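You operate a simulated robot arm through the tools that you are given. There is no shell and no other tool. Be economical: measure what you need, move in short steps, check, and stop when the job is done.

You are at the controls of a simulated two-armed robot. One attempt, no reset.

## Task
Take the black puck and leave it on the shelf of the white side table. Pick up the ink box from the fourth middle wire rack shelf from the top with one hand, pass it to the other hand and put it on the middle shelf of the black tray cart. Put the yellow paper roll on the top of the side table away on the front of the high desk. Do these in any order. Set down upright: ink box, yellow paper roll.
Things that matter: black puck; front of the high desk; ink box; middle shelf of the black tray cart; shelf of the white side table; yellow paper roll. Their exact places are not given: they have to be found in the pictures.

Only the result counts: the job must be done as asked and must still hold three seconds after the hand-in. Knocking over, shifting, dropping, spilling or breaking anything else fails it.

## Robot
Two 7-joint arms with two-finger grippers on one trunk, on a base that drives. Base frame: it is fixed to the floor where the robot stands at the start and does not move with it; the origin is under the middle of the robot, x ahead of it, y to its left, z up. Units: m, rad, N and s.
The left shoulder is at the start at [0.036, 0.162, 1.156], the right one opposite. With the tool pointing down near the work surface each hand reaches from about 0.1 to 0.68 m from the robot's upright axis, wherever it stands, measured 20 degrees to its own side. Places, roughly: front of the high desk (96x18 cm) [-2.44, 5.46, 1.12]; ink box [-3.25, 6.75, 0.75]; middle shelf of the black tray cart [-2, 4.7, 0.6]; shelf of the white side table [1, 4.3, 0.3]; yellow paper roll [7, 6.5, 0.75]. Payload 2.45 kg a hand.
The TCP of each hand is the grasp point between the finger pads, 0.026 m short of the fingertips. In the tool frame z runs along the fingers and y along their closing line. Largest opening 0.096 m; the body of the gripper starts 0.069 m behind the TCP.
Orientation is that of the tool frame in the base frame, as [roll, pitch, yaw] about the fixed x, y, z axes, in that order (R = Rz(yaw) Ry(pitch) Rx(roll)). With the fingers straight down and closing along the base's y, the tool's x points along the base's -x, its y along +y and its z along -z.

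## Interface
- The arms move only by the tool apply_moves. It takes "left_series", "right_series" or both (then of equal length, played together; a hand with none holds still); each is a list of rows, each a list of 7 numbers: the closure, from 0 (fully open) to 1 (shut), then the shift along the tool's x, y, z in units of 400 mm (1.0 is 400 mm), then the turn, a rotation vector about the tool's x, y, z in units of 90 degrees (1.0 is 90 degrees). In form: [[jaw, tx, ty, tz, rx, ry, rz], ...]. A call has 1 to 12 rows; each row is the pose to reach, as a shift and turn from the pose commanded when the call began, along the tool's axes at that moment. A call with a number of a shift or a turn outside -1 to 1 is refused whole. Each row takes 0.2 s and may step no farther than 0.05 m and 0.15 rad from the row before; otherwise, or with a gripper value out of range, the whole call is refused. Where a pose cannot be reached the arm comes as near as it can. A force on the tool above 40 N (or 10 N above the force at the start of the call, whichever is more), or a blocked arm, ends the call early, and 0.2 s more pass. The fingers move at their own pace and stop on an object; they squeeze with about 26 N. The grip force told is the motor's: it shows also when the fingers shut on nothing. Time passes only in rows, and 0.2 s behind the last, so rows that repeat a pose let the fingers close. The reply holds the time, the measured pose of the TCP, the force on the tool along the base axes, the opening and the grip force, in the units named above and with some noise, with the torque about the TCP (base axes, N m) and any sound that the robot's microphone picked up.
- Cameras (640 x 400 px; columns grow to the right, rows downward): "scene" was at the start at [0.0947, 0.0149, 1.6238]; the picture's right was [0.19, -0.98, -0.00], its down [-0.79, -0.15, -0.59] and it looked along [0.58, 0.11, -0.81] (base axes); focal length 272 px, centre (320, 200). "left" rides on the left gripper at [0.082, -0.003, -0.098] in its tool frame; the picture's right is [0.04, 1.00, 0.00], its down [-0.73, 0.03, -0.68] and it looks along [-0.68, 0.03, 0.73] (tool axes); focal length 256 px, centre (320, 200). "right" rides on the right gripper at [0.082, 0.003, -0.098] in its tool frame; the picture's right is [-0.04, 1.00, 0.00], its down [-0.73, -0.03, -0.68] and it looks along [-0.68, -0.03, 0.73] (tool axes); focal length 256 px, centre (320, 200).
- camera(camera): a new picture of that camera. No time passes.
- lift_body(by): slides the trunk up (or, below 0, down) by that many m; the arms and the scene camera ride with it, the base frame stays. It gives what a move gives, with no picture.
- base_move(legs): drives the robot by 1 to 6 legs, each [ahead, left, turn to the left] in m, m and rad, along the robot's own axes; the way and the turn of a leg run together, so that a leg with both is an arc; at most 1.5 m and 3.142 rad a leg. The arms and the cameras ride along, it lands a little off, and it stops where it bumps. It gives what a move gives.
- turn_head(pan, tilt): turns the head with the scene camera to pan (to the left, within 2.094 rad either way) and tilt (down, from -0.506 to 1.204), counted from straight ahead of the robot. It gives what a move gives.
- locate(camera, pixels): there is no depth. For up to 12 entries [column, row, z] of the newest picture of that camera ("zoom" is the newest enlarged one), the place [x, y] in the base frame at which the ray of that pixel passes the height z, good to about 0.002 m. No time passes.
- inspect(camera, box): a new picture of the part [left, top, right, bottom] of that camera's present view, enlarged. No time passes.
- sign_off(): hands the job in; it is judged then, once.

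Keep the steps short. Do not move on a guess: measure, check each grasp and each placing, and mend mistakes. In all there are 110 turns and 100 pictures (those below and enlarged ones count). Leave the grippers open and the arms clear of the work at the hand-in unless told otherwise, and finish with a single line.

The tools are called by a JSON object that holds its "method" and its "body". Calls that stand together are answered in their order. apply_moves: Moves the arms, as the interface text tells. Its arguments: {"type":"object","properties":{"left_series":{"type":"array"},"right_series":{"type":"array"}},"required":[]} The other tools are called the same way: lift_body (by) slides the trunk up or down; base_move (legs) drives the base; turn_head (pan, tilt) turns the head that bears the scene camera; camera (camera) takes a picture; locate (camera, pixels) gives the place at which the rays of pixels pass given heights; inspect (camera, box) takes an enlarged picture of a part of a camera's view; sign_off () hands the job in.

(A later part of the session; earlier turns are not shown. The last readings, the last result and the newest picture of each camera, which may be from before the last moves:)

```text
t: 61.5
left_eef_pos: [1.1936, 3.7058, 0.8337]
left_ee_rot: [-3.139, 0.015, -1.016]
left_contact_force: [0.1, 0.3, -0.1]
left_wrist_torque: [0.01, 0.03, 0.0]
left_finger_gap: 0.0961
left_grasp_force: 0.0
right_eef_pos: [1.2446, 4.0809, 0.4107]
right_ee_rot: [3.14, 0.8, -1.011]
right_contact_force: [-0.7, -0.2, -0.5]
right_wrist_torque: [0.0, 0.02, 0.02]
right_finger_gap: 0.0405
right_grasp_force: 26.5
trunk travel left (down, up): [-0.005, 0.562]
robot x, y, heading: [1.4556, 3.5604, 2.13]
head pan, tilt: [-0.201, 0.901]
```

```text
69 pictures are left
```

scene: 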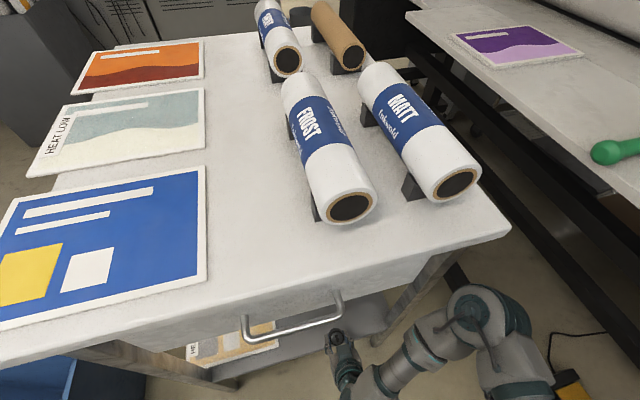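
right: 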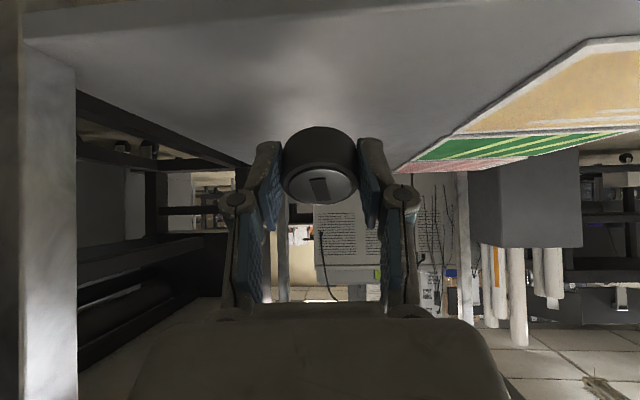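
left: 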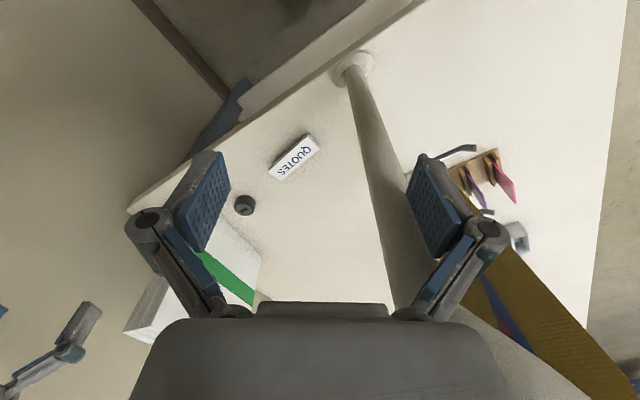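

One row was too long, so I split the path into smaller steps.

{"method": "apply_moves", "body": {"right_series": [[1, 0.07, 0, 0.07, 0, 0, 0], [1, 0.015, 0, 0.125, 0, 0, 0], [1, -0.04, 0, 0.18, 0, 0, 0], [1, -0.089, 0, 0.229, 0, 0, 0], [1, -0.071, 0, 0.247, 0, 0, 0], [1, -0.06, 0, 0.258, 0, 0, 0], [1, -0.055, 0, 0.263, 0, 0, 0]]}}

{"method": "camera", "body": {"camera": "right"}}

```text
t: 63.1
left_eef_pos: [1.1921, 3.706, 0.8341]
left_ee_rot: [-3.141, 0.013, -1.014]
left_contact_force: [-0.3, -0.4, 0.8]
left_wrist_torque: [-0.02, -0.02, -0.01]
left_finger_gap: 0.0957
left_grasp_force: 0.1
right_eef_pos: [1.196, 4.158, 0.3539]
right_ee_rot: [-3.141, 0.801, -1.012]
right_contact_force: [0.7, 0.3, -0.4]
right_wrist_torque: [0.03, 0.01, -0.04]
right_finger_gap: 0.0404
right_grasp_force: 25.6
right hand out of reach, approached as far as the arm can: row 1
trunk travel left (down, up): [-0.005, 0.562]
robot x, y, heading: [1.4573, 3.5587, 2.128]
head pan, tilt: [-0.201, 0.901]
```

```text
68 pictures are left
```

right: 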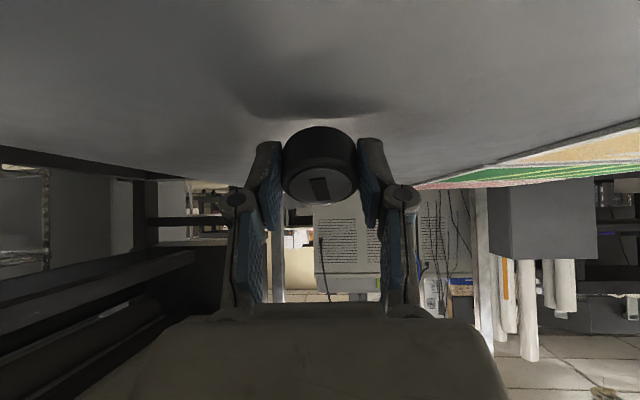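

There is no contact yet at z 0.354. I will lower in 4 mm steps.

{"method": "apply_moves", "body": {"right_series": [[1, 0.007, 0, 0.007, 0, 0, 0], [1, 0.014, 0, 0.014, 0, 0, 0], [1, 0.021, 0, 0.021, 0, 0, 0]]}}

{"method": "camera", "body": {"camera": "right"}}

```text
t: 63.9
left_eef_pos: [1.1945, 3.7034, 0.8335]
left_ee_rot: [-3.139, 0.014, -1.014]
left_contact_force: [-0.8, 0.7, 0.0]
left_wrist_torque: [0.0, 0.02, -0.02]
left_finger_gap: 0.0959
left_grasp_force: 0.0
right_eef_pos: [1.1941, 4.1613, 0.3465]
right_ee_rot: [3.141, 0.81, -1.012]
right_contact_force: [-2.9, 3.8, 25.4]
right_wrist_torque: [0.22, 0.12, 0.03]
right_finger_gap: 0.041
right_grasp_force: 26.0
trunk travel left (down, up): [-0.005, 0.562]
robot x, y, heading: [1.457, 3.558, 2.128]
head pan, tilt: [-0.201, 0.901]
```

```text
67 pictures are left
```

right: 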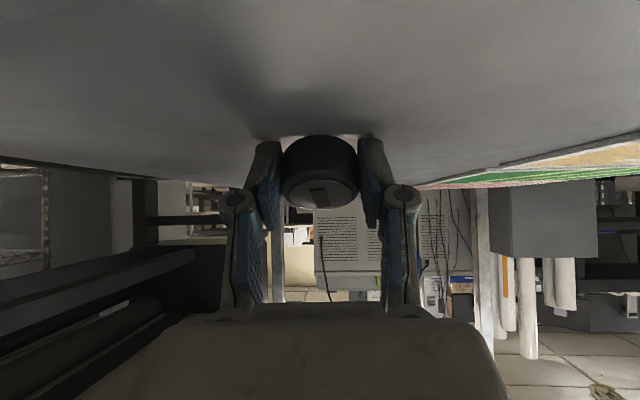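

There is contact with 25 N upward, so the puck is on the shelf. I will ease up 3 mm and open.

{"method": "apply_moves", "body": {"right_series": [[1, -0.007, 0, -0.007, 0, 0, 0], [0.5, -0.007, 0, -0.007, 0, 0, 0], [0, -0.007, 0, -0.007, 0, 0, 0], [0, -0.007, 0, -0.007, 0, 0, 0]]}}

{"method": "camera", "body": {"camera": "right"}}

```text
t: 64.9
left_eef_pos: [1.194, 3.7047, 0.833]
left_ee_rot: [-3.141, 0.014, -1.015]
left_contact_force: [-1.2, -1.5, 0.0]
left_wrist_torque: [0.01, 0.03, 0.0]
left_finger_gap: 0.0958
left_grasp_force: 0.1
right_eef_pos: [1.1958, 4.1585, 0.3443]
right_ee_rot: [-3.141, 0.799, -1.01]
right_contact_force: [-0.5, 0.4, 0.1]
right_wrist_torque: [0.0, 0.0, 0.0]
right_finger_gap: 0.0958
right_grasp_force: 0.2
trunk travel left (down, up): [-0.005, 0.562]
robot x, y, heading: [1.4583, 3.5625, 2.128]
head pan, tilt: [-0.201, 0.901]
```

```text
66 pictures are left
```

right: 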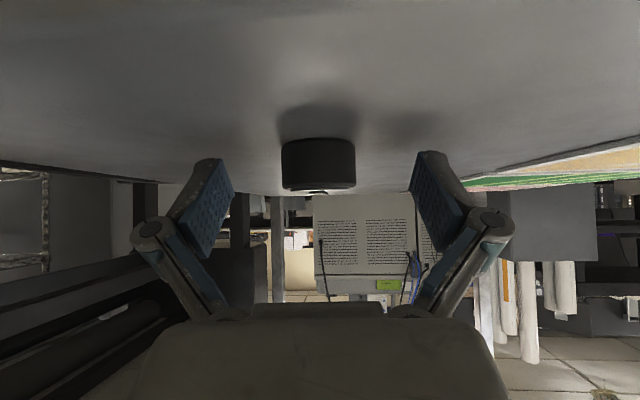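

The puck stands flat on the shelf. I will lift 1.5 cm, back straight out, restore the arm and raise the trunk.

{"method": "apply_moves", "body": {"right_series": [[0, -0.026, 0, -0.026, 0, 0, 0]]}}

{"method": "base_move", "body": {"legs": [[-0.45, 0, 0]]}}

{"method": "apply_moves", "body": {"right_series": [[0, -0.039, 0, -0.095, 0, 0.05, 0], [0, -0.078, 0, -0.19, 0, 0.1, 0], [0, -0.117, 0, -0.286, 0, 0.15, 0], [0, -0.156, 0, -0.382, 0, 0.2, 0], [0, -0.195, 0, -0.477, 0, 0.25, 0], [0, -0.234, 0, -0.573, 0, 0.3, 0], [0, -0.272, 0, -0.668, 0, 0.35, 0], [0, -0.311, 0, -0.764, 0, 0.4, 0], [0, -0.35, 0, -0.86, 0, 0.45, 0], [0, -0.389, 0, -0.955, 0, 0.5, 0]]}}

{"method": "lift_body", "body": {"by": 0.3}}

{"method": "turn_head", "body": {"pan": -1.2, "tilt": 0.4}}

{"method": "camera", "body": {"camera": "scene"}}

```text
t: 65.3
left_eef_pos: [1.1927, 3.7066, 0.8335]
left_ee_rot: [-3.14, 0.015, -1.013]
left_contact_force: [0.5, -1.0, 0.6]
left_wrist_torque: [0.0, 0.01, -0.01]
left_finger_gap: 0.0959
left_grasp_force: 0.1
right_eef_pos: [1.195, 4.1593, 0.3594]
right_ee_rot: [3.14, 0.802, -1.012]
right_contact_force: [-0.4, -0.4, 0.5]
right_wrist_torque: [-0.01, 0.0, 0.01]
right_finger_gap: 0.0962
right_grasp_force: 0.0
trunk travel left (down, up): [-0.005, 0.562]
robot x, y, heading: [1.4569, 3.5577, 2.127]
head pan, tilt: [-0.201, 0.901]
```

```text
t: 68.0
left_eef_pos: [1.4234, 3.3362, 0.8333]
left_ee_rot: [-3.139, 0.013, -1.019]
left_contact_force: [0.2, -0.6, -0.2]
left_wrist_torque: [0.04, 0.01, 0.0]
left_finger_gap: 0.0959
left_grasp_force: 0.1
right_eef_pos: [1.4284, 3.7891, 0.3593]
right_ee_rot: [-3.141, 0.802, -1.018]
right_contact_force: [-0.2, 0.3, 0.2]
right_wrist_torque: [0.02, 0.0, 0.01]
right_finger_gap: 0.0962
right_grasp_force: 0.1
trunk travel left (down, up): [-0.005, 0.562]
robot x, y, heading: [1.6828, 3.1897, 2.123]
head pan, tilt: [-0.201, 0.901]
```

```text
t: 68.2
left_eef_pos: [1.4261, 3.3346, 0.8369]
left_ee_rot: [-3.134, 0.047, -0.992]
left_contact_force: [-21.9, 90.0, -34.2]
left_wrist_torque: [-3.21, 1.37, 4.51]
left_finger_gap: 0.0924
left_grasp_force: 0.1
right_eef_pos: [1.4305, 3.7841, 0.37]
right_ee_rot: [3.141, 0.808, -1.016]
right_contact_force: [-0.6, -0.7, -0.4]
right_wrist_torque: [-0.05, 0.0, -0.01]
right_finger_gap: 0.0959
right_grasp_force: 0.0
trunk travel left (down, up): [-0.005, 0.562]
robot x, y, heading: [1.6845, 3.1886, 2.12]
head pan, tilt: [-0.201, 0.901]
stopped in row 1 (left hand): the force on the tool passed its limit at 50 N (the readings are from after the stop); the commanded pose is now the measured one
```

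```text
t: 71.2
left_eef_pos: [1.4273, 3.3311, 1.1363]
left_ee_rot: [-3.139, 0.03, -1.007]
left_contact_force: [0.1, 0.3, 1.5]
left_wrist_torque: [0.0, 0.0, -0.02]
left_finger_gap: 0.0959
left_grasp_force: 0.0
right_eef_pos: [1.4312, 3.784, 0.6684]
right_ee_rot: [-3.141, 0.807, -1.016]
right_contact_force: [0.3, -0.7, 0.4]
right_wrist_torque: [0.0, 0.02, 0.02]
right_finger_gap: 0.0962
right_grasp_force: 0.0
trunk travel left (down, up): [-0.305, 0.262]
robot x, y, heading: [1.6855, 3.1862, 2.125]
head pan, tilt: [-0.201, 0.901]
```

```text
t: 72.5
left_eef_pos: [1.4266, 3.3311, 1.136]
left_ee_rot: [-3.138, 0.033, -1.009]
left_contact_force: [0.1, -0.9, 0.1]
left_wrist_torque: [0.02, 0.0, -0.02]
left_finger_gap: 0.096
left_grasp_force: 0.0
right_eef_pos: [1.4308, 3.7839, 0.6698]
right_ee_rot: [-3.14, 0.806, -1.014]
right_contact_force: [0.6, 0.4, 0.5]
right_wrist_torque: [0.0, 0.01, 0.03]
right_finger_gap: 0.0959
right_grasp_force: 0.1
trunk travel left (down, up): [-0.305, 0.262]
robot x, y, heading: [1.6874, 3.1903, 2.116]
head pan, tilt: [-1.201, 0.4]
```

```text
65 pictures are left
```

scene: 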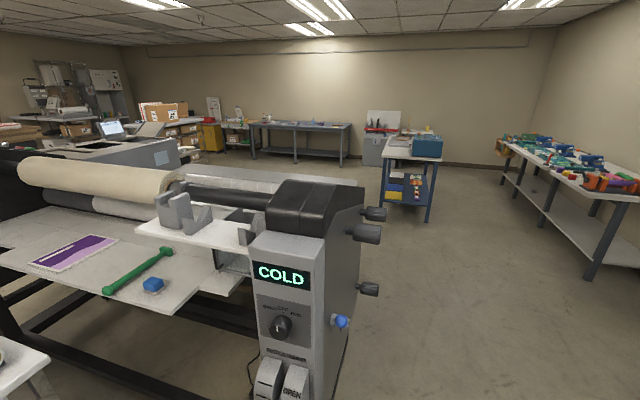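

The left hand briefly met something, probably my own right arm. I will look at both arms before going on.

{"method": "turn_head", "body": {"pan": 0.1, "tilt": 1.1}}

{"method": "camera", "body": {"camera": "scene"}}

{"method": "camera", "body": {"camera": "left"}}

```text
t: 74.0
left_eef_pos: [1.4273, 3.3305, 1.1362]
left_ee_rot: [-3.138, 0.032, -1.006]
left_contact_force: [0.1, -0.1, 0.7]
left_wrist_torque: [0.04, -0.01, 0.0]
left_finger_gap: 0.0957
left_grasp_force: 0.1
right_eef_pos: [1.4307, 3.7834, 0.6709]
right_ee_rot: [-3.14, 0.807, -1.017]
right_contact_force: [0.1, 0.1, -0.1]
right_wrist_torque: [0.0, 0.0, 0.0]
right_finger_gap: 0.0957
right_grasp_force: 0.0
trunk travel left (down, up): [-0.305, 0.262]
robot x, y, heading: [1.6849, 3.1881, 2.122]
head pan, tilt: [0.099, 1.1]
```

```text
64 pictures are left
```

scene: 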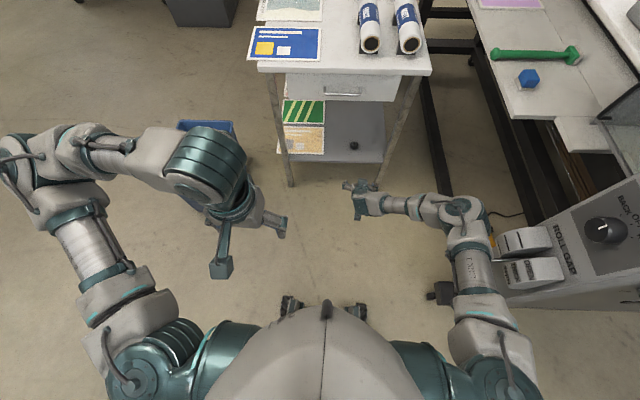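

```text
63 pictures are left
```

left: 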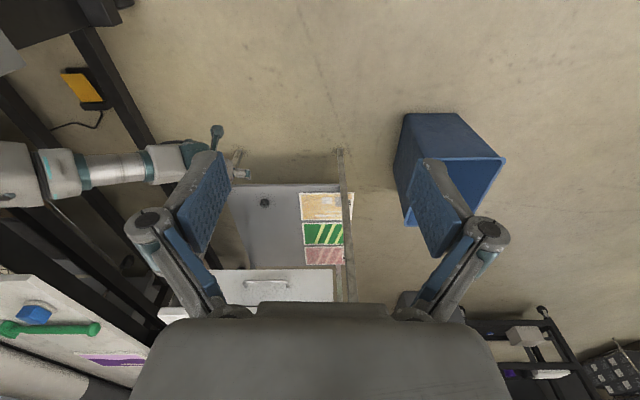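

{"method": "locate", "body": {"camera": "left", "pixels": [[405, 115, 0], [455, 113, 0], [394, 185, 0], [505, 160, 0.35]]}}

{"method": "inspect", "body": {"camera": "scene", "box": [400, 170, 640, 400]}}

{"method": "inspect", "body": {"camera": "scene", "box": [0, 80, 300, 320]}}

```text
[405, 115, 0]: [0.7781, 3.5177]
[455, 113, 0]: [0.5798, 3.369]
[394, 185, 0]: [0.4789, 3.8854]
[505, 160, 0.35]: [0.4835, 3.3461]
```

```text
1.74 times, centred on (520, 285) of scene
```

zoom: 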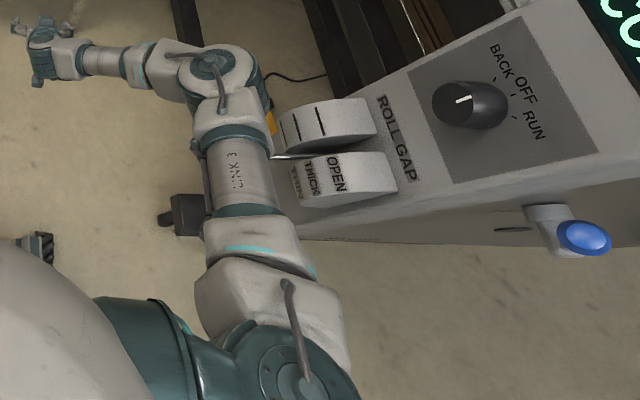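

```text
1.67 times, centred on (150, 200) of scene
```

zoom: 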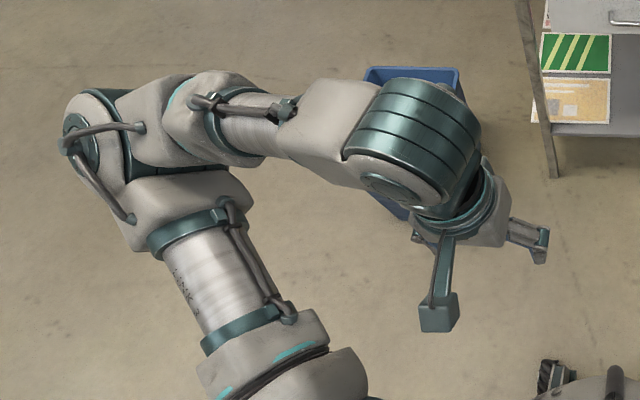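

The bin and puck have not moved. The right upper arm stands next to the printer console's levers. I will move left away from it, restore the right arm and look along the way to the blue side table.

{"method": "base_move", "body": {"legs": [[-0.05, 0.3, 0]]}}

{"method": "apply_moves", "body": {"right_series": [[0, -0.039, 0, -0.095, 0, 0.05, 0], [0, -0.078, 0, -0.19, 0, 0.1, 0], [0, -0.117, 0, -0.286, 0, 0.15, 0], [0, -0.156, 0, -0.382, 0, 0.2, 0], [0, -0.195, 0, -0.477, 0, 0.25, 0], [0, -0.234, 0, -0.573, 0, 0.3, 0], [0, -0.272, 0, -0.668, 0, 0.35, 0], [0, -0.311, 0, -0.764, 0, 0.4, 0], [0, -0.35, 0, -0.86, 0, 0.45, 0], [0, -0.389, 0, -0.955, 0, 0.5, 0]]}}

{"method": "turn_head", "body": {"pan": -1.3, "tilt": 0.4}}

{"method": "camera", "body": {"camera": "scene"}}

```text
t: 76.0
left_eef_pos: [1.2155, 3.1422, 1.1387]
left_ee_rot: [3.126, 0.034, -1.01]
left_contact_force: [-0.7, 0.1, -0.2]
left_wrist_torque: [0.02, -0.06, -0.01]
left_finger_gap: 0.096
left_grasp_force: 0.2
right_eef_pos: [1.2119, 3.5916, 0.6668]
right_ee_rot: [3.118, 0.808, -1.034]
right_contact_force: [0.4, 1.1, -0.8]
right_wrist_torque: [-0.03, 0.04, 0.03]
right_finger_gap: 0.0961
right_grasp_force: 0.1
trunk travel left (down, up): [-0.305, 0.262]
robot x, y, heading: [1.4569, 2.9898, 2.124]
head pan, tilt: [0.099, 1.1]
```

```text
t: 78.2
left_eef_pos: [1.1879, 3.1205, 1.136]
left_ee_rot: [-3.13, 0.034, -1.008]
left_contact_force: [-0.1, 0.0, -0.1]
left_wrist_torque: [0.03, -0.06, -0.01]
left_finger_gap: 0.0961
left_grasp_force: 0.0
right_eef_pos: [1.281, 3.4305, 1.0477]
right_ee_rot: [-3.129, 0.024, -1.015]
right_contact_force: [-0.9, -1.8, 0.5]
right_wrist_torque: [0.07, -0.08, -0.02]
right_finger_gap: 0.0962
right_grasp_force: 0.1
trunk travel left (down, up): [-0.305, 0.262]
robot x, y, heading: [1.453, 2.9834, 2.126]
head pan, tilt: [0.099, 1.1]
```

```text
t: 79.8
left_eef_pos: [1.1983, 3.1278, 1.1372]
left_ee_rot: [-3.138, 0.034, -1.008]
left_contact_force: [0.1, -0.6, 0.2]
left_wrist_torque: [0.01, 0.0, 0.0]
left_finger_gap: 0.0961
left_grasp_force: 0.0
right_eef_pos: [1.2908, 3.4374, 1.0457]
right_ee_rot: [-3.14, 0.023, -1.018]
right_contact_force: [0.9, 0.3, -0.8]
right_wrist_torque: [0.02, 0.0, -0.03]
right_finger_gap: 0.096
right_grasp_force: 0.0
trunk travel left (down, up): [-0.305, 0.262]
robot x, y, heading: [1.4555, 2.9869, 2.12]
head pan, tilt: [-1.3, 0.4]
```

```text
60 pictures are left
```

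scene: 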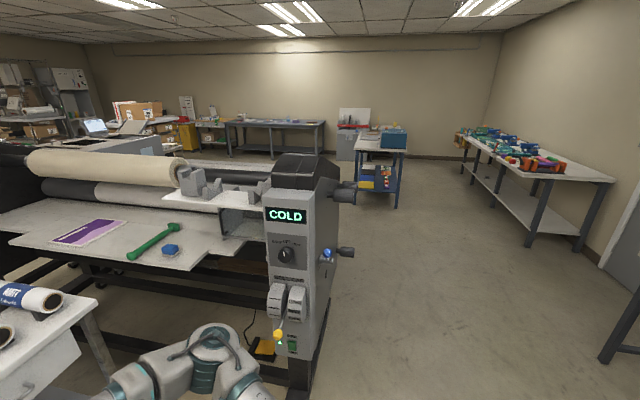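

{"method": "locate", "body": {"camera": "scene", "pixels": [[357, 193, 0], [397, 208, 0], [405, 190, 0], [354, 147, 0.75], [408, 150, 0.75], [340, 290, 0], [320, 385, 0], [525, 245, 0], [340, 192, 1.0]]}}

{"method": "inspect", "body": {"camera": "scene", "box": [320, 90, 440, 220]}}

```text
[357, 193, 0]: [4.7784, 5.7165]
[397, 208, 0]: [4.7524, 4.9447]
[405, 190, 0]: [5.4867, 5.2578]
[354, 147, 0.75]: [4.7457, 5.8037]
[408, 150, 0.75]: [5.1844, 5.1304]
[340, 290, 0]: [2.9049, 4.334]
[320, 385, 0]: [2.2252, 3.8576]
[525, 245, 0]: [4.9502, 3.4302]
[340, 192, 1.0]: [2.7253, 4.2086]
```

```text
3.08 times, centred on (380, 155) of scene
```

zoom: 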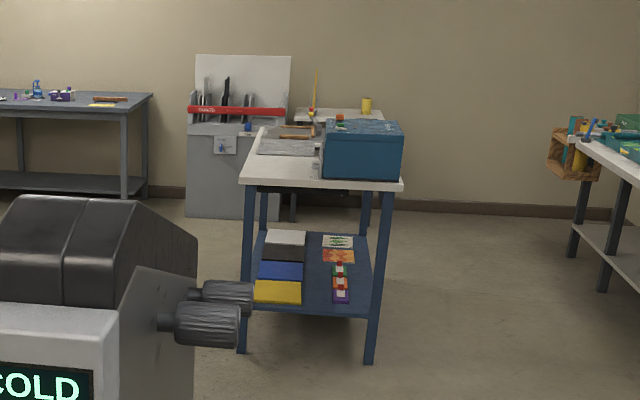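

The yellow cylinder stands on a white-topped table behind the blue one, at zoom (367,105). The gap between the blue table at (4.75,4.94) and the right bench leg at (4.95,3.43) is wide enough. I will drive toward (4.7,4.1).

{"method": "base_move", "body": {"legs": [[0, 0, -1.79], [1.2, 0, 0], [1.1, 0, 0]]}}

{"method": "turn_head", "body": {"pan": 0.3, "tilt": 0.4}}

{"method": "camera", "body": {"camera": "scene"}}

```text
t: 88.0
left_eef_pos: [2.3514, 3.4189, 1.1444]
left_ee_rot: [3.134, 0.054, -2.797]
left_contact_force: [0.3, -0.3, -0.5]
left_wrist_torque: [-0.03, -0.03, -0.01]
left_finger_gap: 0.0958
left_grasp_force: 0.1
right_eef_pos: [2.6313, 3.2567, 1.0463]
right_ee_rot: [3.129, 0.028, -2.818]
right_contact_force: [0.1, 0.2, -0.1]
right_wrist_torque: [-0.01, -0.04, -0.02]
right_finger_gap: 0.0959
right_grasp_force: 0.1
trunk travel left (down, up): [-0.305, 0.262]
robot x, y, heading: [2.1574, 3.2124, 0.323]
head pan, tilt: [-1.3, 0.4]
stopped in leg 2: the robot was blocked; the commanded pose is now the measured one
```

```text
t: 89.7
left_eef_pos: [2.3547, 3.4195, 1.1432]
left_ee_rot: [3.131, 0.052, -2.804]
left_contact_force: [-0.4, 0.6, -1.1]
left_wrist_torque: [-0.01, 0.0, 0.0]
left_finger_gap: 0.0962
left_grasp_force: 0.0
right_eef_pos: [2.6342, 3.2581, 1.0466]
right_ee_rot: [3.131, 0.029, -2.821]
right_contact_force: [-0.2, 0.3, 0.8]
right_wrist_torque: [0.02, 0.01, -0.01]
right_finger_gap: 0.0959
right_grasp_force: 0.0
trunk travel left (down, up): [-0.305, 0.262]
robot x, y, heading: [2.1641, 3.2142, 0.32]
head pan, tilt: [0.3, 0.4]
```

```text
58 pictures are left
```

scene: 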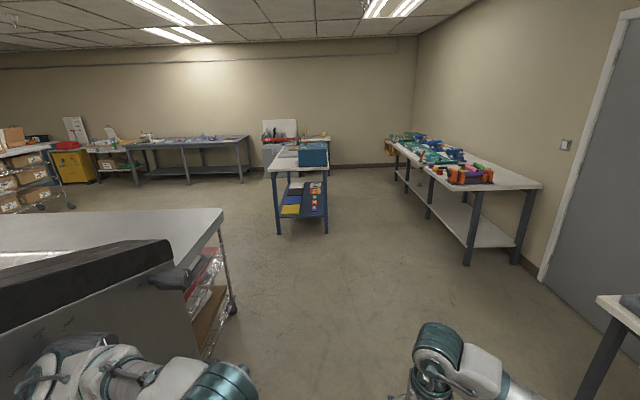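

The robot is blocked at (2.16,3.21), with the left elbow next to the printer end. I will look down to the left.

{"method": "turn_head", "body": {"pan": 1.0, "tilt": 0.95}}

{"method": "camera", "body": {"camera": "scene"}}

{"method": "turn_head", "body": {"pan": -0.6, "tilt": 0.9}}

{"method": "camera", "body": {"camera": "scene"}}

```text
t: 90.7
left_eef_pos: [2.3558, 3.4195, 1.1433]
left_ee_rot: [3.131, 0.054, -2.804]
left_contact_force: [0.4, -0.5, 0.0]
left_wrist_torque: [-0.01, -0.02, 0.01]
left_finger_gap: 0.0962
left_grasp_force: 0.1
right_eef_pos: [2.6349, 3.2595, 1.0475]
right_ee_rot: [3.13, 0.029, -2.822]
right_contact_force: [0.3, -0.8, 0.7]
right_wrist_torque: [-0.02, 0.04, 0.02]
right_finger_gap: 0.096
right_grasp_force: 0.1
trunk travel left (down, up): [-0.305, 0.262]
robot x, y, heading: [2.1606, 3.2141, 0.32]
head pan, tilt: [1.0, 0.949]
```

```text
57 pictures are left
```

scene: 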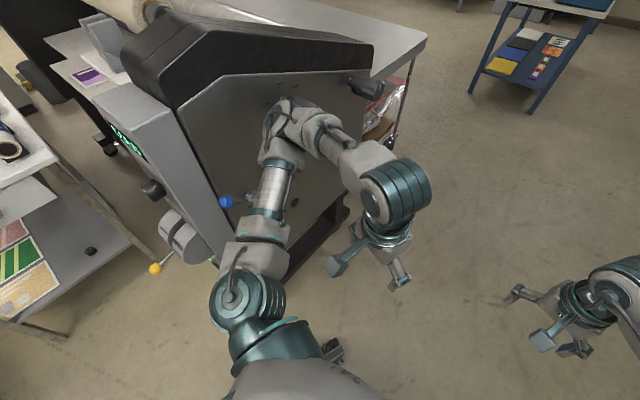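

```text
t: 92.4
left_eef_pos: [2.3536, 3.4191, 1.1434]
left_ee_rot: [3.132, 0.052, -2.804]
left_contact_force: [0.3, 0.2, 0.4]
left_wrist_torque: [0.0, 0.02, 0.01]
left_finger_gap: 0.0959
left_grasp_force: 0.1
right_eef_pos: [2.6343, 3.2583, 1.0472]
right_ee_rot: [3.132, 0.029, -2.82]
right_contact_force: [-0.5, 0.5, -0.3]
right_wrist_torque: [0.0, 0.0, -0.02]
right_finger_gap: 0.0958
right_grasp_force: 0.0
trunk travel left (down, up): [-0.305, 0.262]
robot x, y, heading: [2.1608, 3.2148, 0.324]
head pan, tilt: [-0.6, 0.901]
```

```text
56 pictures are left
```

scene: 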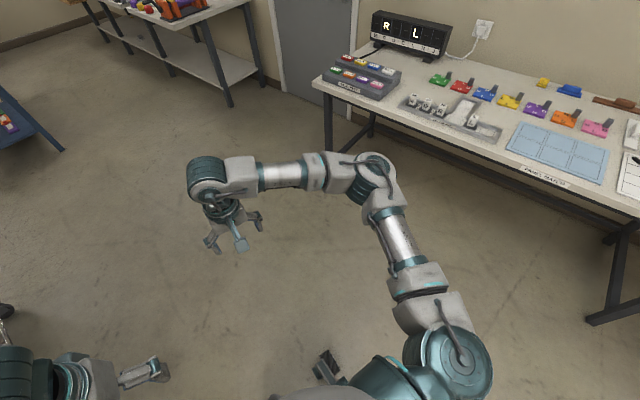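

The left elbow leans on the printer's side panel. I will back a little and strafe right, measuring the bench on the right first.

{"method": "locate", "body": {"camera": "scene", "pixels": [[316, 82, 0.83], [328, 150, 0], [610, 325, 0], [230, 105, 0], [100, 40, 0], [640, 215, 0.83]]}}

{"method": "base_move", "body": {"legs": [[-0.06, -0.1, 0], [0, -0.2, 0]]}}

```text
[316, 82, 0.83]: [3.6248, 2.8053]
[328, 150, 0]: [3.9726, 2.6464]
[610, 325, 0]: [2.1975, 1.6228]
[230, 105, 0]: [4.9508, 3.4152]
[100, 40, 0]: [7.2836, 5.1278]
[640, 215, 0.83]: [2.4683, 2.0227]
```

```text
t: 93.0
left_eef_pos: [2.3397, 3.471, 1.1364]
left_ee_rot: [-3.099, 0.047, -2.776]
left_contact_force: [-0.4, 0.9, 0.0]
left_wrist_torque: [0.02, -0.07, 0.01]
left_finger_gap: 0.096
left_grasp_force: 0.1
right_eef_pos: [2.6214, 3.3027, 1.0485]
right_ee_rot: [-3.106, 0.024, -2.813]
right_contact_force: [-0.4, 0.0, 0.4]
right_wrist_torque: [-0.01, -0.04, -0.02]
right_finger_gap: 0.0957
right_grasp_force: 0.1
trunk travel left (down, up): [-0.305, 0.262]
robot x, y, heading: [2.1646, 3.2145, 0.329]
head pan, tilt: [-0.6, 0.901]
stopped in leg 1: the robot was blocked; the commanded pose is now the measured one
```

Blocked again, likely a knob behind the elbow. I will try a pure strafe to the right.

{"method": "base_move", "body": {"legs": [[0, -0.1, 0]]}}

{"method": "turn_head", "body": {"pan": 1.2, "tilt": 0.95}}

{"method": "inspect", "body": {"camera": "scene", "box": [160, 40, 560, 340]}}

```text
t: 94.2
left_eef_pos: [2.3561, 3.4197, 1.1297]
left_ee_rot: [-3.073, 0.048, -2.781]
left_contact_force: [0.4, -0.1, 0.7]
left_wrist_torque: [-0.01, -0.03, 0.04]
left_finger_gap: 0.0961
left_grasp_force: 0.2
right_eef_pos: [2.6379, 3.2542, 1.0526]
right_ee_rot: [-3.075, 0.031, -2.811]
right_contact_force: [-1.9, -0.4, 0.6]
right_wrist_torque: [-0.05, -0.16, -0.02]
right_finger_gap: 0.0963
right_grasp_force: 0.1
trunk travel left (down, up): [-0.305, 0.262]
robot x, y, heading: [2.19, 3.1319, 0.322]
head pan, tilt: [-0.6, 0.901]
```

```text
t: 96.0
left_eef_pos: [2.3588, 3.4268, 1.1288]
left_ee_rot: [-3.07, 0.046, -2.778]
left_contact_force: [-0.3, -0.4, 0.1]
left_wrist_torque: [-0.03, -0.02, 0.0]
left_finger_gap: 0.096
left_grasp_force: 0.0
right_eef_pos: [2.6386, 3.2621, 1.0522]
right_ee_rot: [-3.071, 0.026, -2.811]
right_contact_force: [-1.1, 1.9, -0.2]
right_wrist_torque: [-0.06, -0.07, 0.03]
right_finger_gap: 0.0961
right_grasp_force: 0.0
trunk travel left (down, up): [-0.305, 0.262]
robot x, y, heading: [2.185, 3.1365, 0.326]
head pan, tilt: [1.201, 0.949]
```

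```text
1.33 times, centred on (360, 190) of scene
```

zoom: 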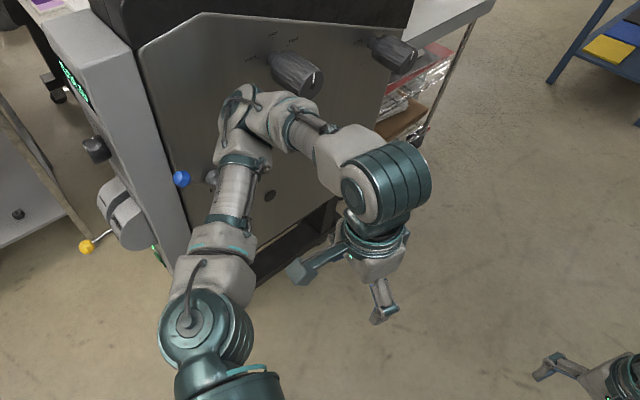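

{"method": "inspect", "body": {"camera": "scene", "box": [220, 80, 380, 220]}}

```text
2.86 times, centred on (300, 150) of scene
```

zoom: 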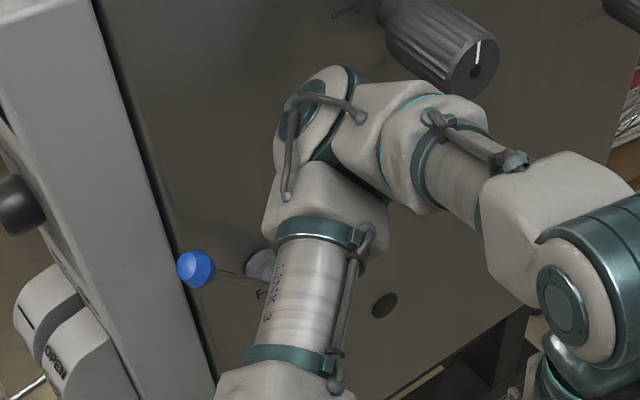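

The robot leans a bit, with the elbow just under the big knob. I will lower the trunk 6 cm and see whether the lean goes away.

{"method": "lift_body", "body": {"by": -0.06}}

{"method": "base_move", "body": {"legs": [[0, -0.08, 0]]}}

{"method": "camera", "body": {"camera": "scene"}}

```text
t: 97.0
left_eef_pos: [2.3493, 3.4515, 1.0645]
left_ee_rot: [-3.05, 0.044, -2.775]
left_contact_force: [-0.3, 0.9, -0.6]
left_wrist_torque: [-0.02, 0.0, 0.02]
left_finger_gap: 0.096
left_grasp_force: 0.1
right_eef_pos: [2.6308, 3.2839, 0.9935]
right_ee_rot: [-3.055, 0.027, -2.808]
right_contact_force: [-1.6, 0.2, 0.4]
right_wrist_torque: [-0.05, -0.13, 0.01]
right_finger_gap: 0.0959
right_grasp_force: 0.0
trunk travel left (down, up): [-0.245, 0.322]
robot x, y, heading: [2.186, 3.1411, 0.328]
head pan, tilt: [1.201, 0.949]
```

```text
t: 98.1
left_eef_pos: [2.3784, 3.3952, 1.0596]
left_ee_rot: [-3.038, 0.034, -2.777]
left_contact_force: [0.1, 2.0, 0.2]
left_wrist_torque: [-0.17, 0.0, 0.04]
left_finger_gap: 0.0963
left_grasp_force: 0.0
right_eef_pos: [2.6582, 3.2258, 0.9899]
right_ee_rot: [-3.038, 0.02, -2.814]
right_contact_force: [-1.1, 1.7, 0.3]
right_wrist_torque: [-0.18, -0.13, 0.01]
right_finger_gap: 0.096
right_grasp_force: 0.0
trunk travel left (down, up): [-0.245, 0.322]
robot x, y, heading: [2.2108, 3.0643, 0.319]
head pan, tilt: [1.201, 0.949]
```

```text
53 pictures are left
```

scene: 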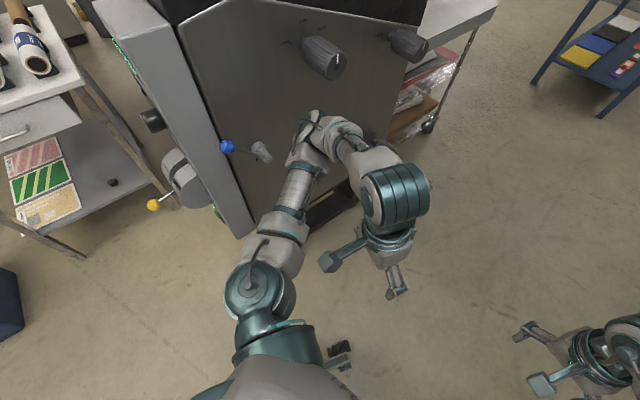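

The elbow looks clear of the panel now, but the lean remains. I will move further right a little and check.

{"method": "base_move", "body": {"legs": [[0, -0.12, 0]]}}

{"method": "turn_head", "body": {"pan": 1.3, "tilt": 1.15}}

{"method": "camera", "body": {"camera": "scene"}}

```text
t: 99.3
left_eef_pos: [2.4223, 3.2357, 1.072]
left_ee_rot: [-3.082, 0.043, -2.778]
left_contact_force: [-0.4, -0.3, 0.0]
left_wrist_torque: [0.02, -0.03, 0.01]
left_finger_gap: 0.096
left_grasp_force: 0.1
right_eef_pos: [2.703, 3.067, 0.9925]
right_ee_rot: [-3.083, 0.029, -2.813]
right_contact_force: [-1.0, -1.2, -0.7]
right_wrist_torque: [0.0, -0.04, 0.0]
right_finger_gap: 0.0961
right_grasp_force: 0.2
trunk travel left (down, up): [-0.245, 0.322]
robot x, y, heading: [2.2452, 2.9521, 0.322]
head pan, tilt: [1.201, 0.949]
```

```text
t: 100.0
left_eef_pos: [2.416, 3.2384, 1.0726]
left_ee_rot: [-3.079, 0.046, -2.777]
left_contact_force: [-1.0, -0.4, 0.2]
left_wrist_torque: [-0.05, 0.0, -0.03]
left_finger_gap: 0.096
left_grasp_force: 0.0
right_eef_pos: [2.697, 3.0729, 0.9962]
right_ee_rot: [-3.084, 0.032, -2.813]
right_contact_force: [-0.4, 0.1, -0.4]
right_wrist_torque: [-0.01, -0.06, 0.04]
right_finger_gap: 0.096
right_grasp_force: 0.0
trunk travel left (down, up): [-0.245, 0.322]
robot x, y, heading: [2.2467, 2.9558, 0.32]
head pan, tilt: [1.3, 1.15]
```

```text
52 pictures are left
```

scene: 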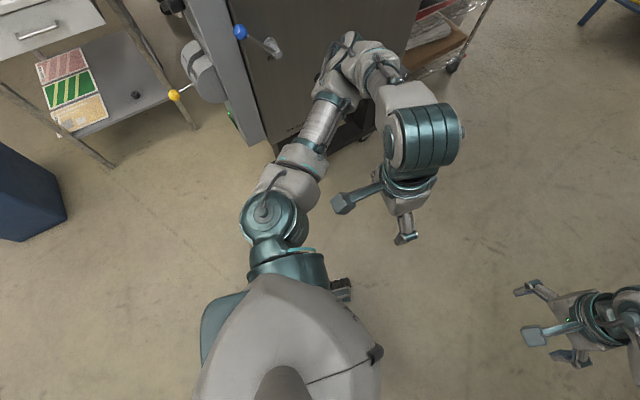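

The lean is fading and the arm is free. I will turn parallel to the printer's side and go forward 1.3 m.

{"method": "base_move", "body": {"legs": [[0, 0, 0.25], [0.7, 0, 0], [0.7, 0, 0]]}}

{"method": "lift_body", "body": {"by": 0.06}}

{"method": "turn_head", "body": {"pan": 0.1, "tilt": 0.4}}

{"method": "camera", "body": {"camera": "scene"}}

```text
t: 108.2
left_eef_pos: [3.5296, 3.9999, 1.0785]
left_ee_rot: [-3.107, 0.049, -2.51]
left_contact_force: [0.6, -1.0, -0.2]
left_wrist_torque: [0.05, 0.03, -0.03]
left_finger_gap: 0.0959
left_grasp_force: 0.0
right_eef_pos: [3.8424, 3.915, 0.9946]
right_ee_rot: [-3.111, 0.033, -2.545]
right_contact_force: [1.3, -1.6, -0.2]
right_wrist_torque: [0.06, 0.1, 0.02]
right_finger_gap: 0.0959
right_grasp_force: 0.1
trunk travel left (down, up): [-0.245, 0.322]
robot x, y, heading: [3.4215, 3.7104, 0.593]
head pan, tilt: [1.3, 1.15]
```

```text
t: 109.2
left_eef_pos: [3.5148, 4.0195, 1.1345]
left_ee_rot: [-3.085, 0.052, -2.51]
left_contact_force: [-0.4, 0.1, -0.3]
left_wrist_torque: [-0.02, 0.03, -0.02]
left_finger_gap: 0.0963
left_grasp_force: 0.1
right_eef_pos: [3.8259, 3.9328, 1.0557]
right_ee_rot: [-3.088, 0.031, -2.547]
right_contact_force: [-0.2, 0.0, 0.6]
right_wrist_torque: [0.01, 0.01, -0.02]
right_finger_gap: 0.096
right_grasp_force: 0.0
trunk travel left (down, up): [-0.305, 0.262]
robot x, y, heading: [3.4233, 3.7113, 0.59]
head pan, tilt: [1.3, 1.15]
```

```text
t: 110.6
left_eef_pos: [3.524, 4.0035, 1.1373]
left_ee_rot: [-3.098, 0.052, -2.515]
left_contact_force: [0.1, 0.1, 0.7]
left_wrist_torque: [0.05, 0.03, -0.04]
left_finger_gap: 0.0958
left_grasp_force: 0.2
right_eef_pos: [3.8376, 3.919, 1.056]
right_ee_rot: [-3.099, 0.033, -2.551]
right_contact_force: [0.5, -0.4, -0.2]
right_wrist_torque: [0.01, 0.04, 0.0]
right_finger_gap: 0.096
right_grasp_force: 0.1
trunk travel left (down, up): [-0.305, 0.262]
robot x, y, heading: [3.4218, 3.7063, 0.592]
head pan, tilt: [0.099, 0.4]
```

```text
51 pictures are left
```

scene: 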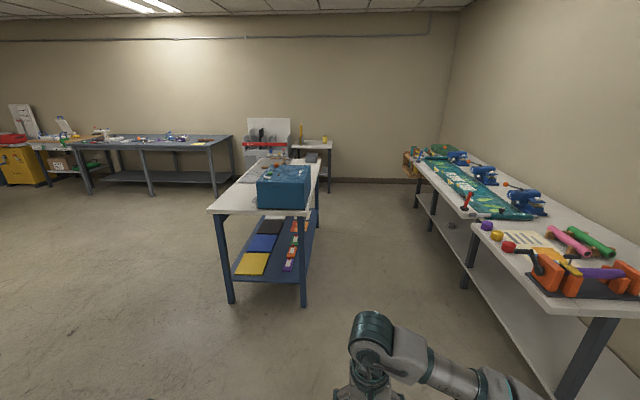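

{"method": "inspect", "body": {"camera": "scene", "box": [230, 100, 370, 220]}}

{"method": "locate", "body": {"camera": "scene", "pixels": [[330, 190, 0], [334, 146, 0.8], [295, 145, 0.8], [325, 143, 0.8], [231, 303, 0], [303, 306, 0], [318, 220, 0], [558, 398, 0], [463, 287, 0], [415, 205, 0], [325, 143, 0.75]]}}

```text
3.33 times, centred on (300, 160) of scene
```

zoom: 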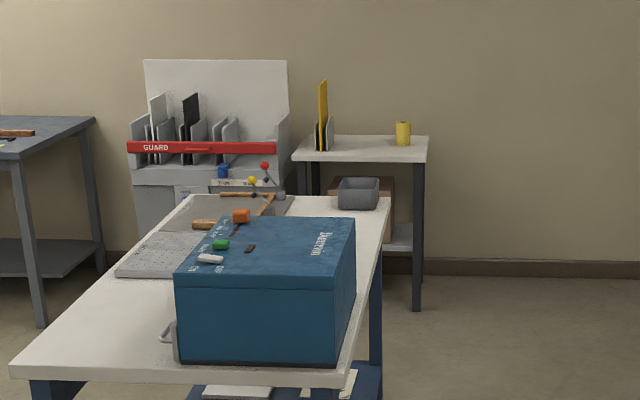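

```text
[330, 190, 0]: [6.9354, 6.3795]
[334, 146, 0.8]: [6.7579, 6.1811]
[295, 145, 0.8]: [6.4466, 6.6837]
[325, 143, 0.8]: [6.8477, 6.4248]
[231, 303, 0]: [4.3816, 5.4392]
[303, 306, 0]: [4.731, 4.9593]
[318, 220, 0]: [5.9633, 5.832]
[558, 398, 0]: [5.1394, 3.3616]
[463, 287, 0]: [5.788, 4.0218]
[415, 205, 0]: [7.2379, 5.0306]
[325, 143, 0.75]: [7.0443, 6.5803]
```

The yellow roll stands near the right front of the far table, at about (6.9,6.45). I will drive down the middle of the corridor to about (6.37,5.08).

{"method": "base_move", "body": {"legs": [[0, 0, -0.31], [0.8, 0, 0], [0.79, 0, 0], [0, 0, 0.3], [0.85, 0, 0], [0.8, 0, 0]]}}

{"method": "turn_head", "body": {"pan": 0.6, "tilt": 0.5}}

{"method": "camera", "body": {"camera": "scene"}}

```text
t: 128.7
left_eef_pos: [6.3794, 5.4344, 1.1284]
left_ee_rot: [-3.055, 0.051, -2.502]
left_contact_force: [-0.2, 0.1, 0.8]
left_wrist_torque: [-0.06, -0.03, 0.02]
left_finger_gap: 0.096
left_grasp_force: 0.0
right_eef_pos: [6.6952, 5.3469, 1.0574]
right_ee_rot: [-3.058, 0.036, -2.538]
right_contact_force: [-2.1, 0.0, 0.3]
right_wrist_torque: [-0.01, -0.14, 0.0]
right_finger_gap: 0.0961
right_grasp_force: 0.0
trunk travel left (down, up): [-0.305, 0.262]
robot x, y, heading: [6.3117, 5.0963, 0.592]
head pan, tilt: [0.099, 0.4]
```

```text
t: 129.6
left_eef_pos: [6.3788, 5.4324, 1.1296]
left_ee_rot: [-3.065, 0.052, -2.497]
left_contact_force: [-1.0, 1.5, -0.5]
left_wrist_torque: [-0.11, -0.08, 0.03]
left_finger_gap: 0.0961
left_grasp_force: 0.1
right_eef_pos: [6.693, 5.3465, 1.0596]
right_ee_rot: [-3.064, 0.037, -2.533]
right_contact_force: [-1.5, 0.1, 0.2]
right_wrist_torque: [-0.04, -0.13, 0.03]
right_finger_gap: 0.0959
right_grasp_force: 0.0
trunk travel left (down, up): [-0.305, 0.262]
robot x, y, heading: [6.304, 5.1044, 0.595]
head pan, tilt: [0.6, 0.499]
```

```text
49 pictures are left
```

scene: 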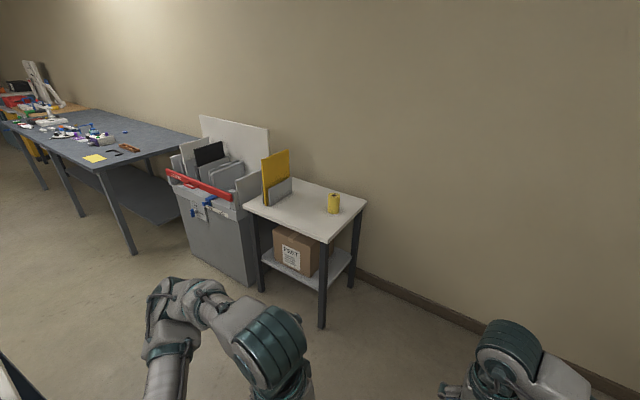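

{"method": "inspect", "body": {"camera": "scene", "box": [240, 140, 400, 260]}}

{"method": "locate", "body": {"camera": "scene", "pixels": [[321, 327, 0], [351, 288, 0], [262, 291, 0], [323, 243, 0.7], [323, 243, 0.75], [323, 243, 0.8], [333, 211, 0.7], [333, 211, 0.75], [333, 211, 0.8], [366, 202, 0.75], [244, 207, 0.75]]}}

```text
3.33 times, centred on (320, 200) of scene
```

zoom: 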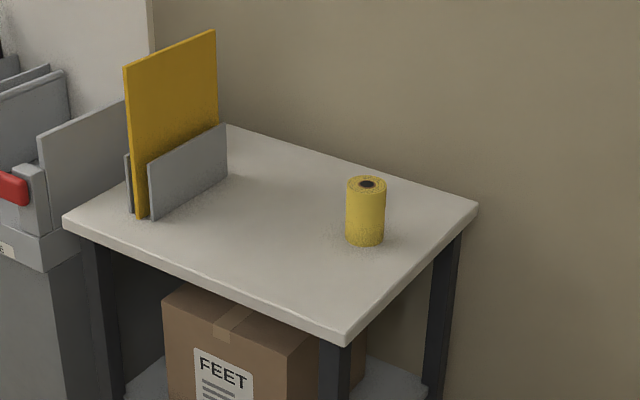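

```text
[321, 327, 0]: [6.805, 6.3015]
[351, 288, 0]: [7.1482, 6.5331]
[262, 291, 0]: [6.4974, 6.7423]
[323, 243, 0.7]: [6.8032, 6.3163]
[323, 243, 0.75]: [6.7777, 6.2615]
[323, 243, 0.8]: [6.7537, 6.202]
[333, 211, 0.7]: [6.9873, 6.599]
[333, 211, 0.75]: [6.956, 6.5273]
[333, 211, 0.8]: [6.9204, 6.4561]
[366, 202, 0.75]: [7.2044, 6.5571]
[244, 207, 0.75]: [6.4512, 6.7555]
```

The table corner is at (6.79,6.28) and the roll is at about (6.96,6.54), some 7 cm wide. I will drive to (6.6,5.95) and turn so that the right hand faces the roll, checking the wall distance first.

{"method": "locate", "body": {"camera": "scene", "pixels": [[360, 277, 0], [500, 337, 0], [620, 388, 0]]}}

{"method": "base_move", "body": {"legs": [[0.36, 0.27, 0], [0.35, 0.27, 0], [0, 0, 0.72]]}}

{"method": "turn_head", "body": {"pan": -0.3, "tilt": 0.8}}

{"method": "camera", "body": {"camera": "scene"}}

{"method": "camera", "body": {"camera": "right"}}

```text
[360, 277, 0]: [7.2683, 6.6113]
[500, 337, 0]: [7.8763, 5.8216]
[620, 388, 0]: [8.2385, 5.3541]
```

```text
t: 136.6
left_eef_pos: [6.4267, 6.2444, 1.1298]
left_ee_rot: [-3.06, 0.051, -1.781]
left_contact_force: [-0.4, 0.2, 0.0]
left_wrist_torque: [0.04, -0.08, 0.05]
left_finger_gap: 0.096
left_grasp_force: 0.1
right_eef_pos: [6.7198, 6.3855, 1.0605]
right_ee_rot: [-3.062, 0.041, -1.814]
right_contact_force: [-2.1, -0.2, 0.1]
right_wrist_torque: [0.08, -0.15, 0.04]
right_finger_gap: 0.0961
right_grasp_force: 0.0
trunk travel left (down, up): [-0.305, 0.262]
robot x, y, heading: [6.5903, 5.9464, 1.31]
head pan, tilt: [0.6, 0.499]
```

```text
t: 137.8
left_eef_pos: [6.4634, 6.2327, 1.1376]
left_ee_rot: [-3.093, 0.056, -1.784]
left_contact_force: [0.9, 0.3, 0.8]
left_wrist_torque: [0.04, 0.04, 0.0]
left_finger_gap: 0.0959
left_grasp_force: 0.1
right_eef_pos: [6.7568, 6.3758, 1.0587]
right_ee_rot: [-3.095, 0.042, -1.82]
right_contact_force: [0.8, 0.4, -0.2]
right_wrist_torque: [-0.01, 0.07, 0.03]
right_finger_gap: 0.0959
right_grasp_force: 0.1
trunk travel left (down, up): [-0.305, 0.262]
robot x, y, heading: [6.5934, 5.9462, 1.31]
head pan, tilt: [-0.3, 0.799]
```

```text
47 pictures are left
```

scene: 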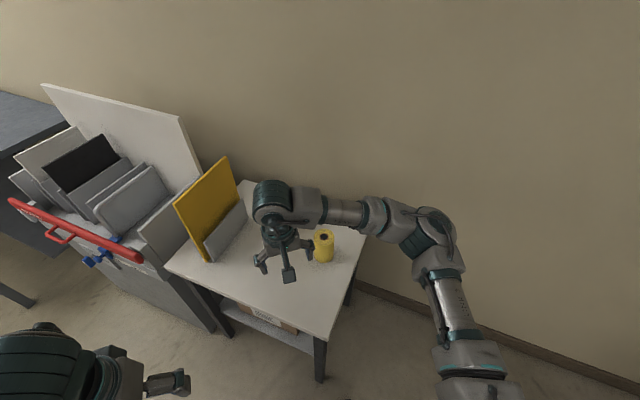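

```text
46 pictures are left
```

right: 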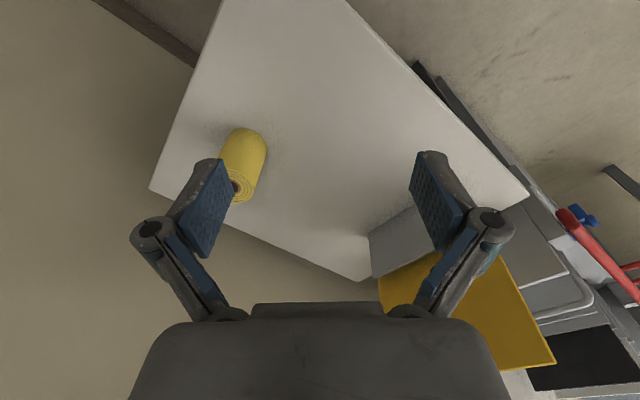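

The body still sways a little after driving. I will wait 2.4 s with the arm still and read again.

{"method": "apply_moves", "body": {"right_series": [[0, 0, 0, 0, 0, 0, 0], [0, 0, 0, 0, 0, 0, 0], [0, 0, 0, 0, 0, 0, 0], [0, 0, 0, 0, 0, 0, 0], [0, 0, 0, 0, 0, 0, 0], [0, 0, 0, 0, 0, 0, 0], [0, 0, 0, 0, 0, 0, 0], [0, 0, 0, 0, 0, 0, 0], [0, 0, 0, 0, 0, 0, 0], [0, 0, 0, 0, 0, 0, 0], [0, 0, 0, 0, 0, 0, 0], [0, 0, 0, 0, 0, 0, 0]]}}

{"method": "apply_moves", "body": {"right_series": [[0, 0, 0, 0, 0, 0, 0], [0, 0, 0, 0, 0, 0, 0], [0, 0, 0, 0, 0, 0, 0]]}}

{"method": "inspect", "body": {"camera": "scene", "box": [160, 140, 400, 320]}}

{"method": "camera", "body": {"camera": "right"}}

```text
t: 140.3
left_eef_pos: [6.4555, 6.2336, 1.1369]
left_ee_rot: [-3.088, 0.055, -1.781]
left_contact_force: [-0.2, 0.4, 0.5]
left_wrist_torque: [0.02, 0.01, 0.01]
left_finger_gap: 0.0959
left_grasp_force: 0.0
right_eef_pos: [6.7482, 6.3775, 1.0591]
right_ee_rot: [-3.089, 0.042, -1.82]
right_contact_force: [0.8, 0.1, 0.0]
right_wrist_torque: [0.02, 0.05, -0.01]
right_finger_gap: 0.0961
right_grasp_force: 0.0
trunk travel left (down, up): [-0.305, 0.262]
robot x, y, heading: [6.5894, 5.9512, 1.307]
head pan, tilt: [-0.3, 0.799]
```

```text
t: 141.2
left_eef_pos: [6.4386, 6.2398, 1.1339]
left_ee_rot: [-3.078, 0.052, -1.777]
left_contact_force: [-0.6, 0.1, -0.9]
left_wrist_torque: [-0.04, 0.02, 0.01]
left_finger_gap: 0.0957
left_grasp_force: 0.1
right_eef_pos: [6.732, 6.3805, 1.0601]
right_ee_rot: [-3.075, 0.042, -1.815]
right_contact_force: [-0.3, -0.4, -0.5]
right_wrist_torque: [0.01, -0.06, -0.01]
right_finger_gap: 0.0959
right_grasp_force: 0.1
trunk travel left (down, up): [-0.305, 0.262]
robot x, y, heading: [6.5862, 5.948, 1.314]
head pan, tilt: [-0.3, 0.799]
```

```text
2.22 times, centred on (280, 230) of scene
```

zoom: 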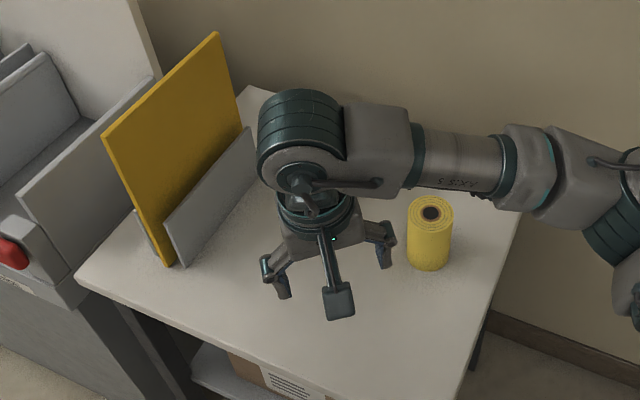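

```text
44 pictures are left
```

right: 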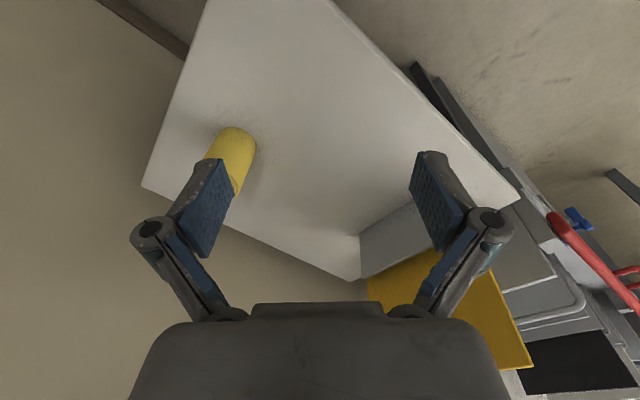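

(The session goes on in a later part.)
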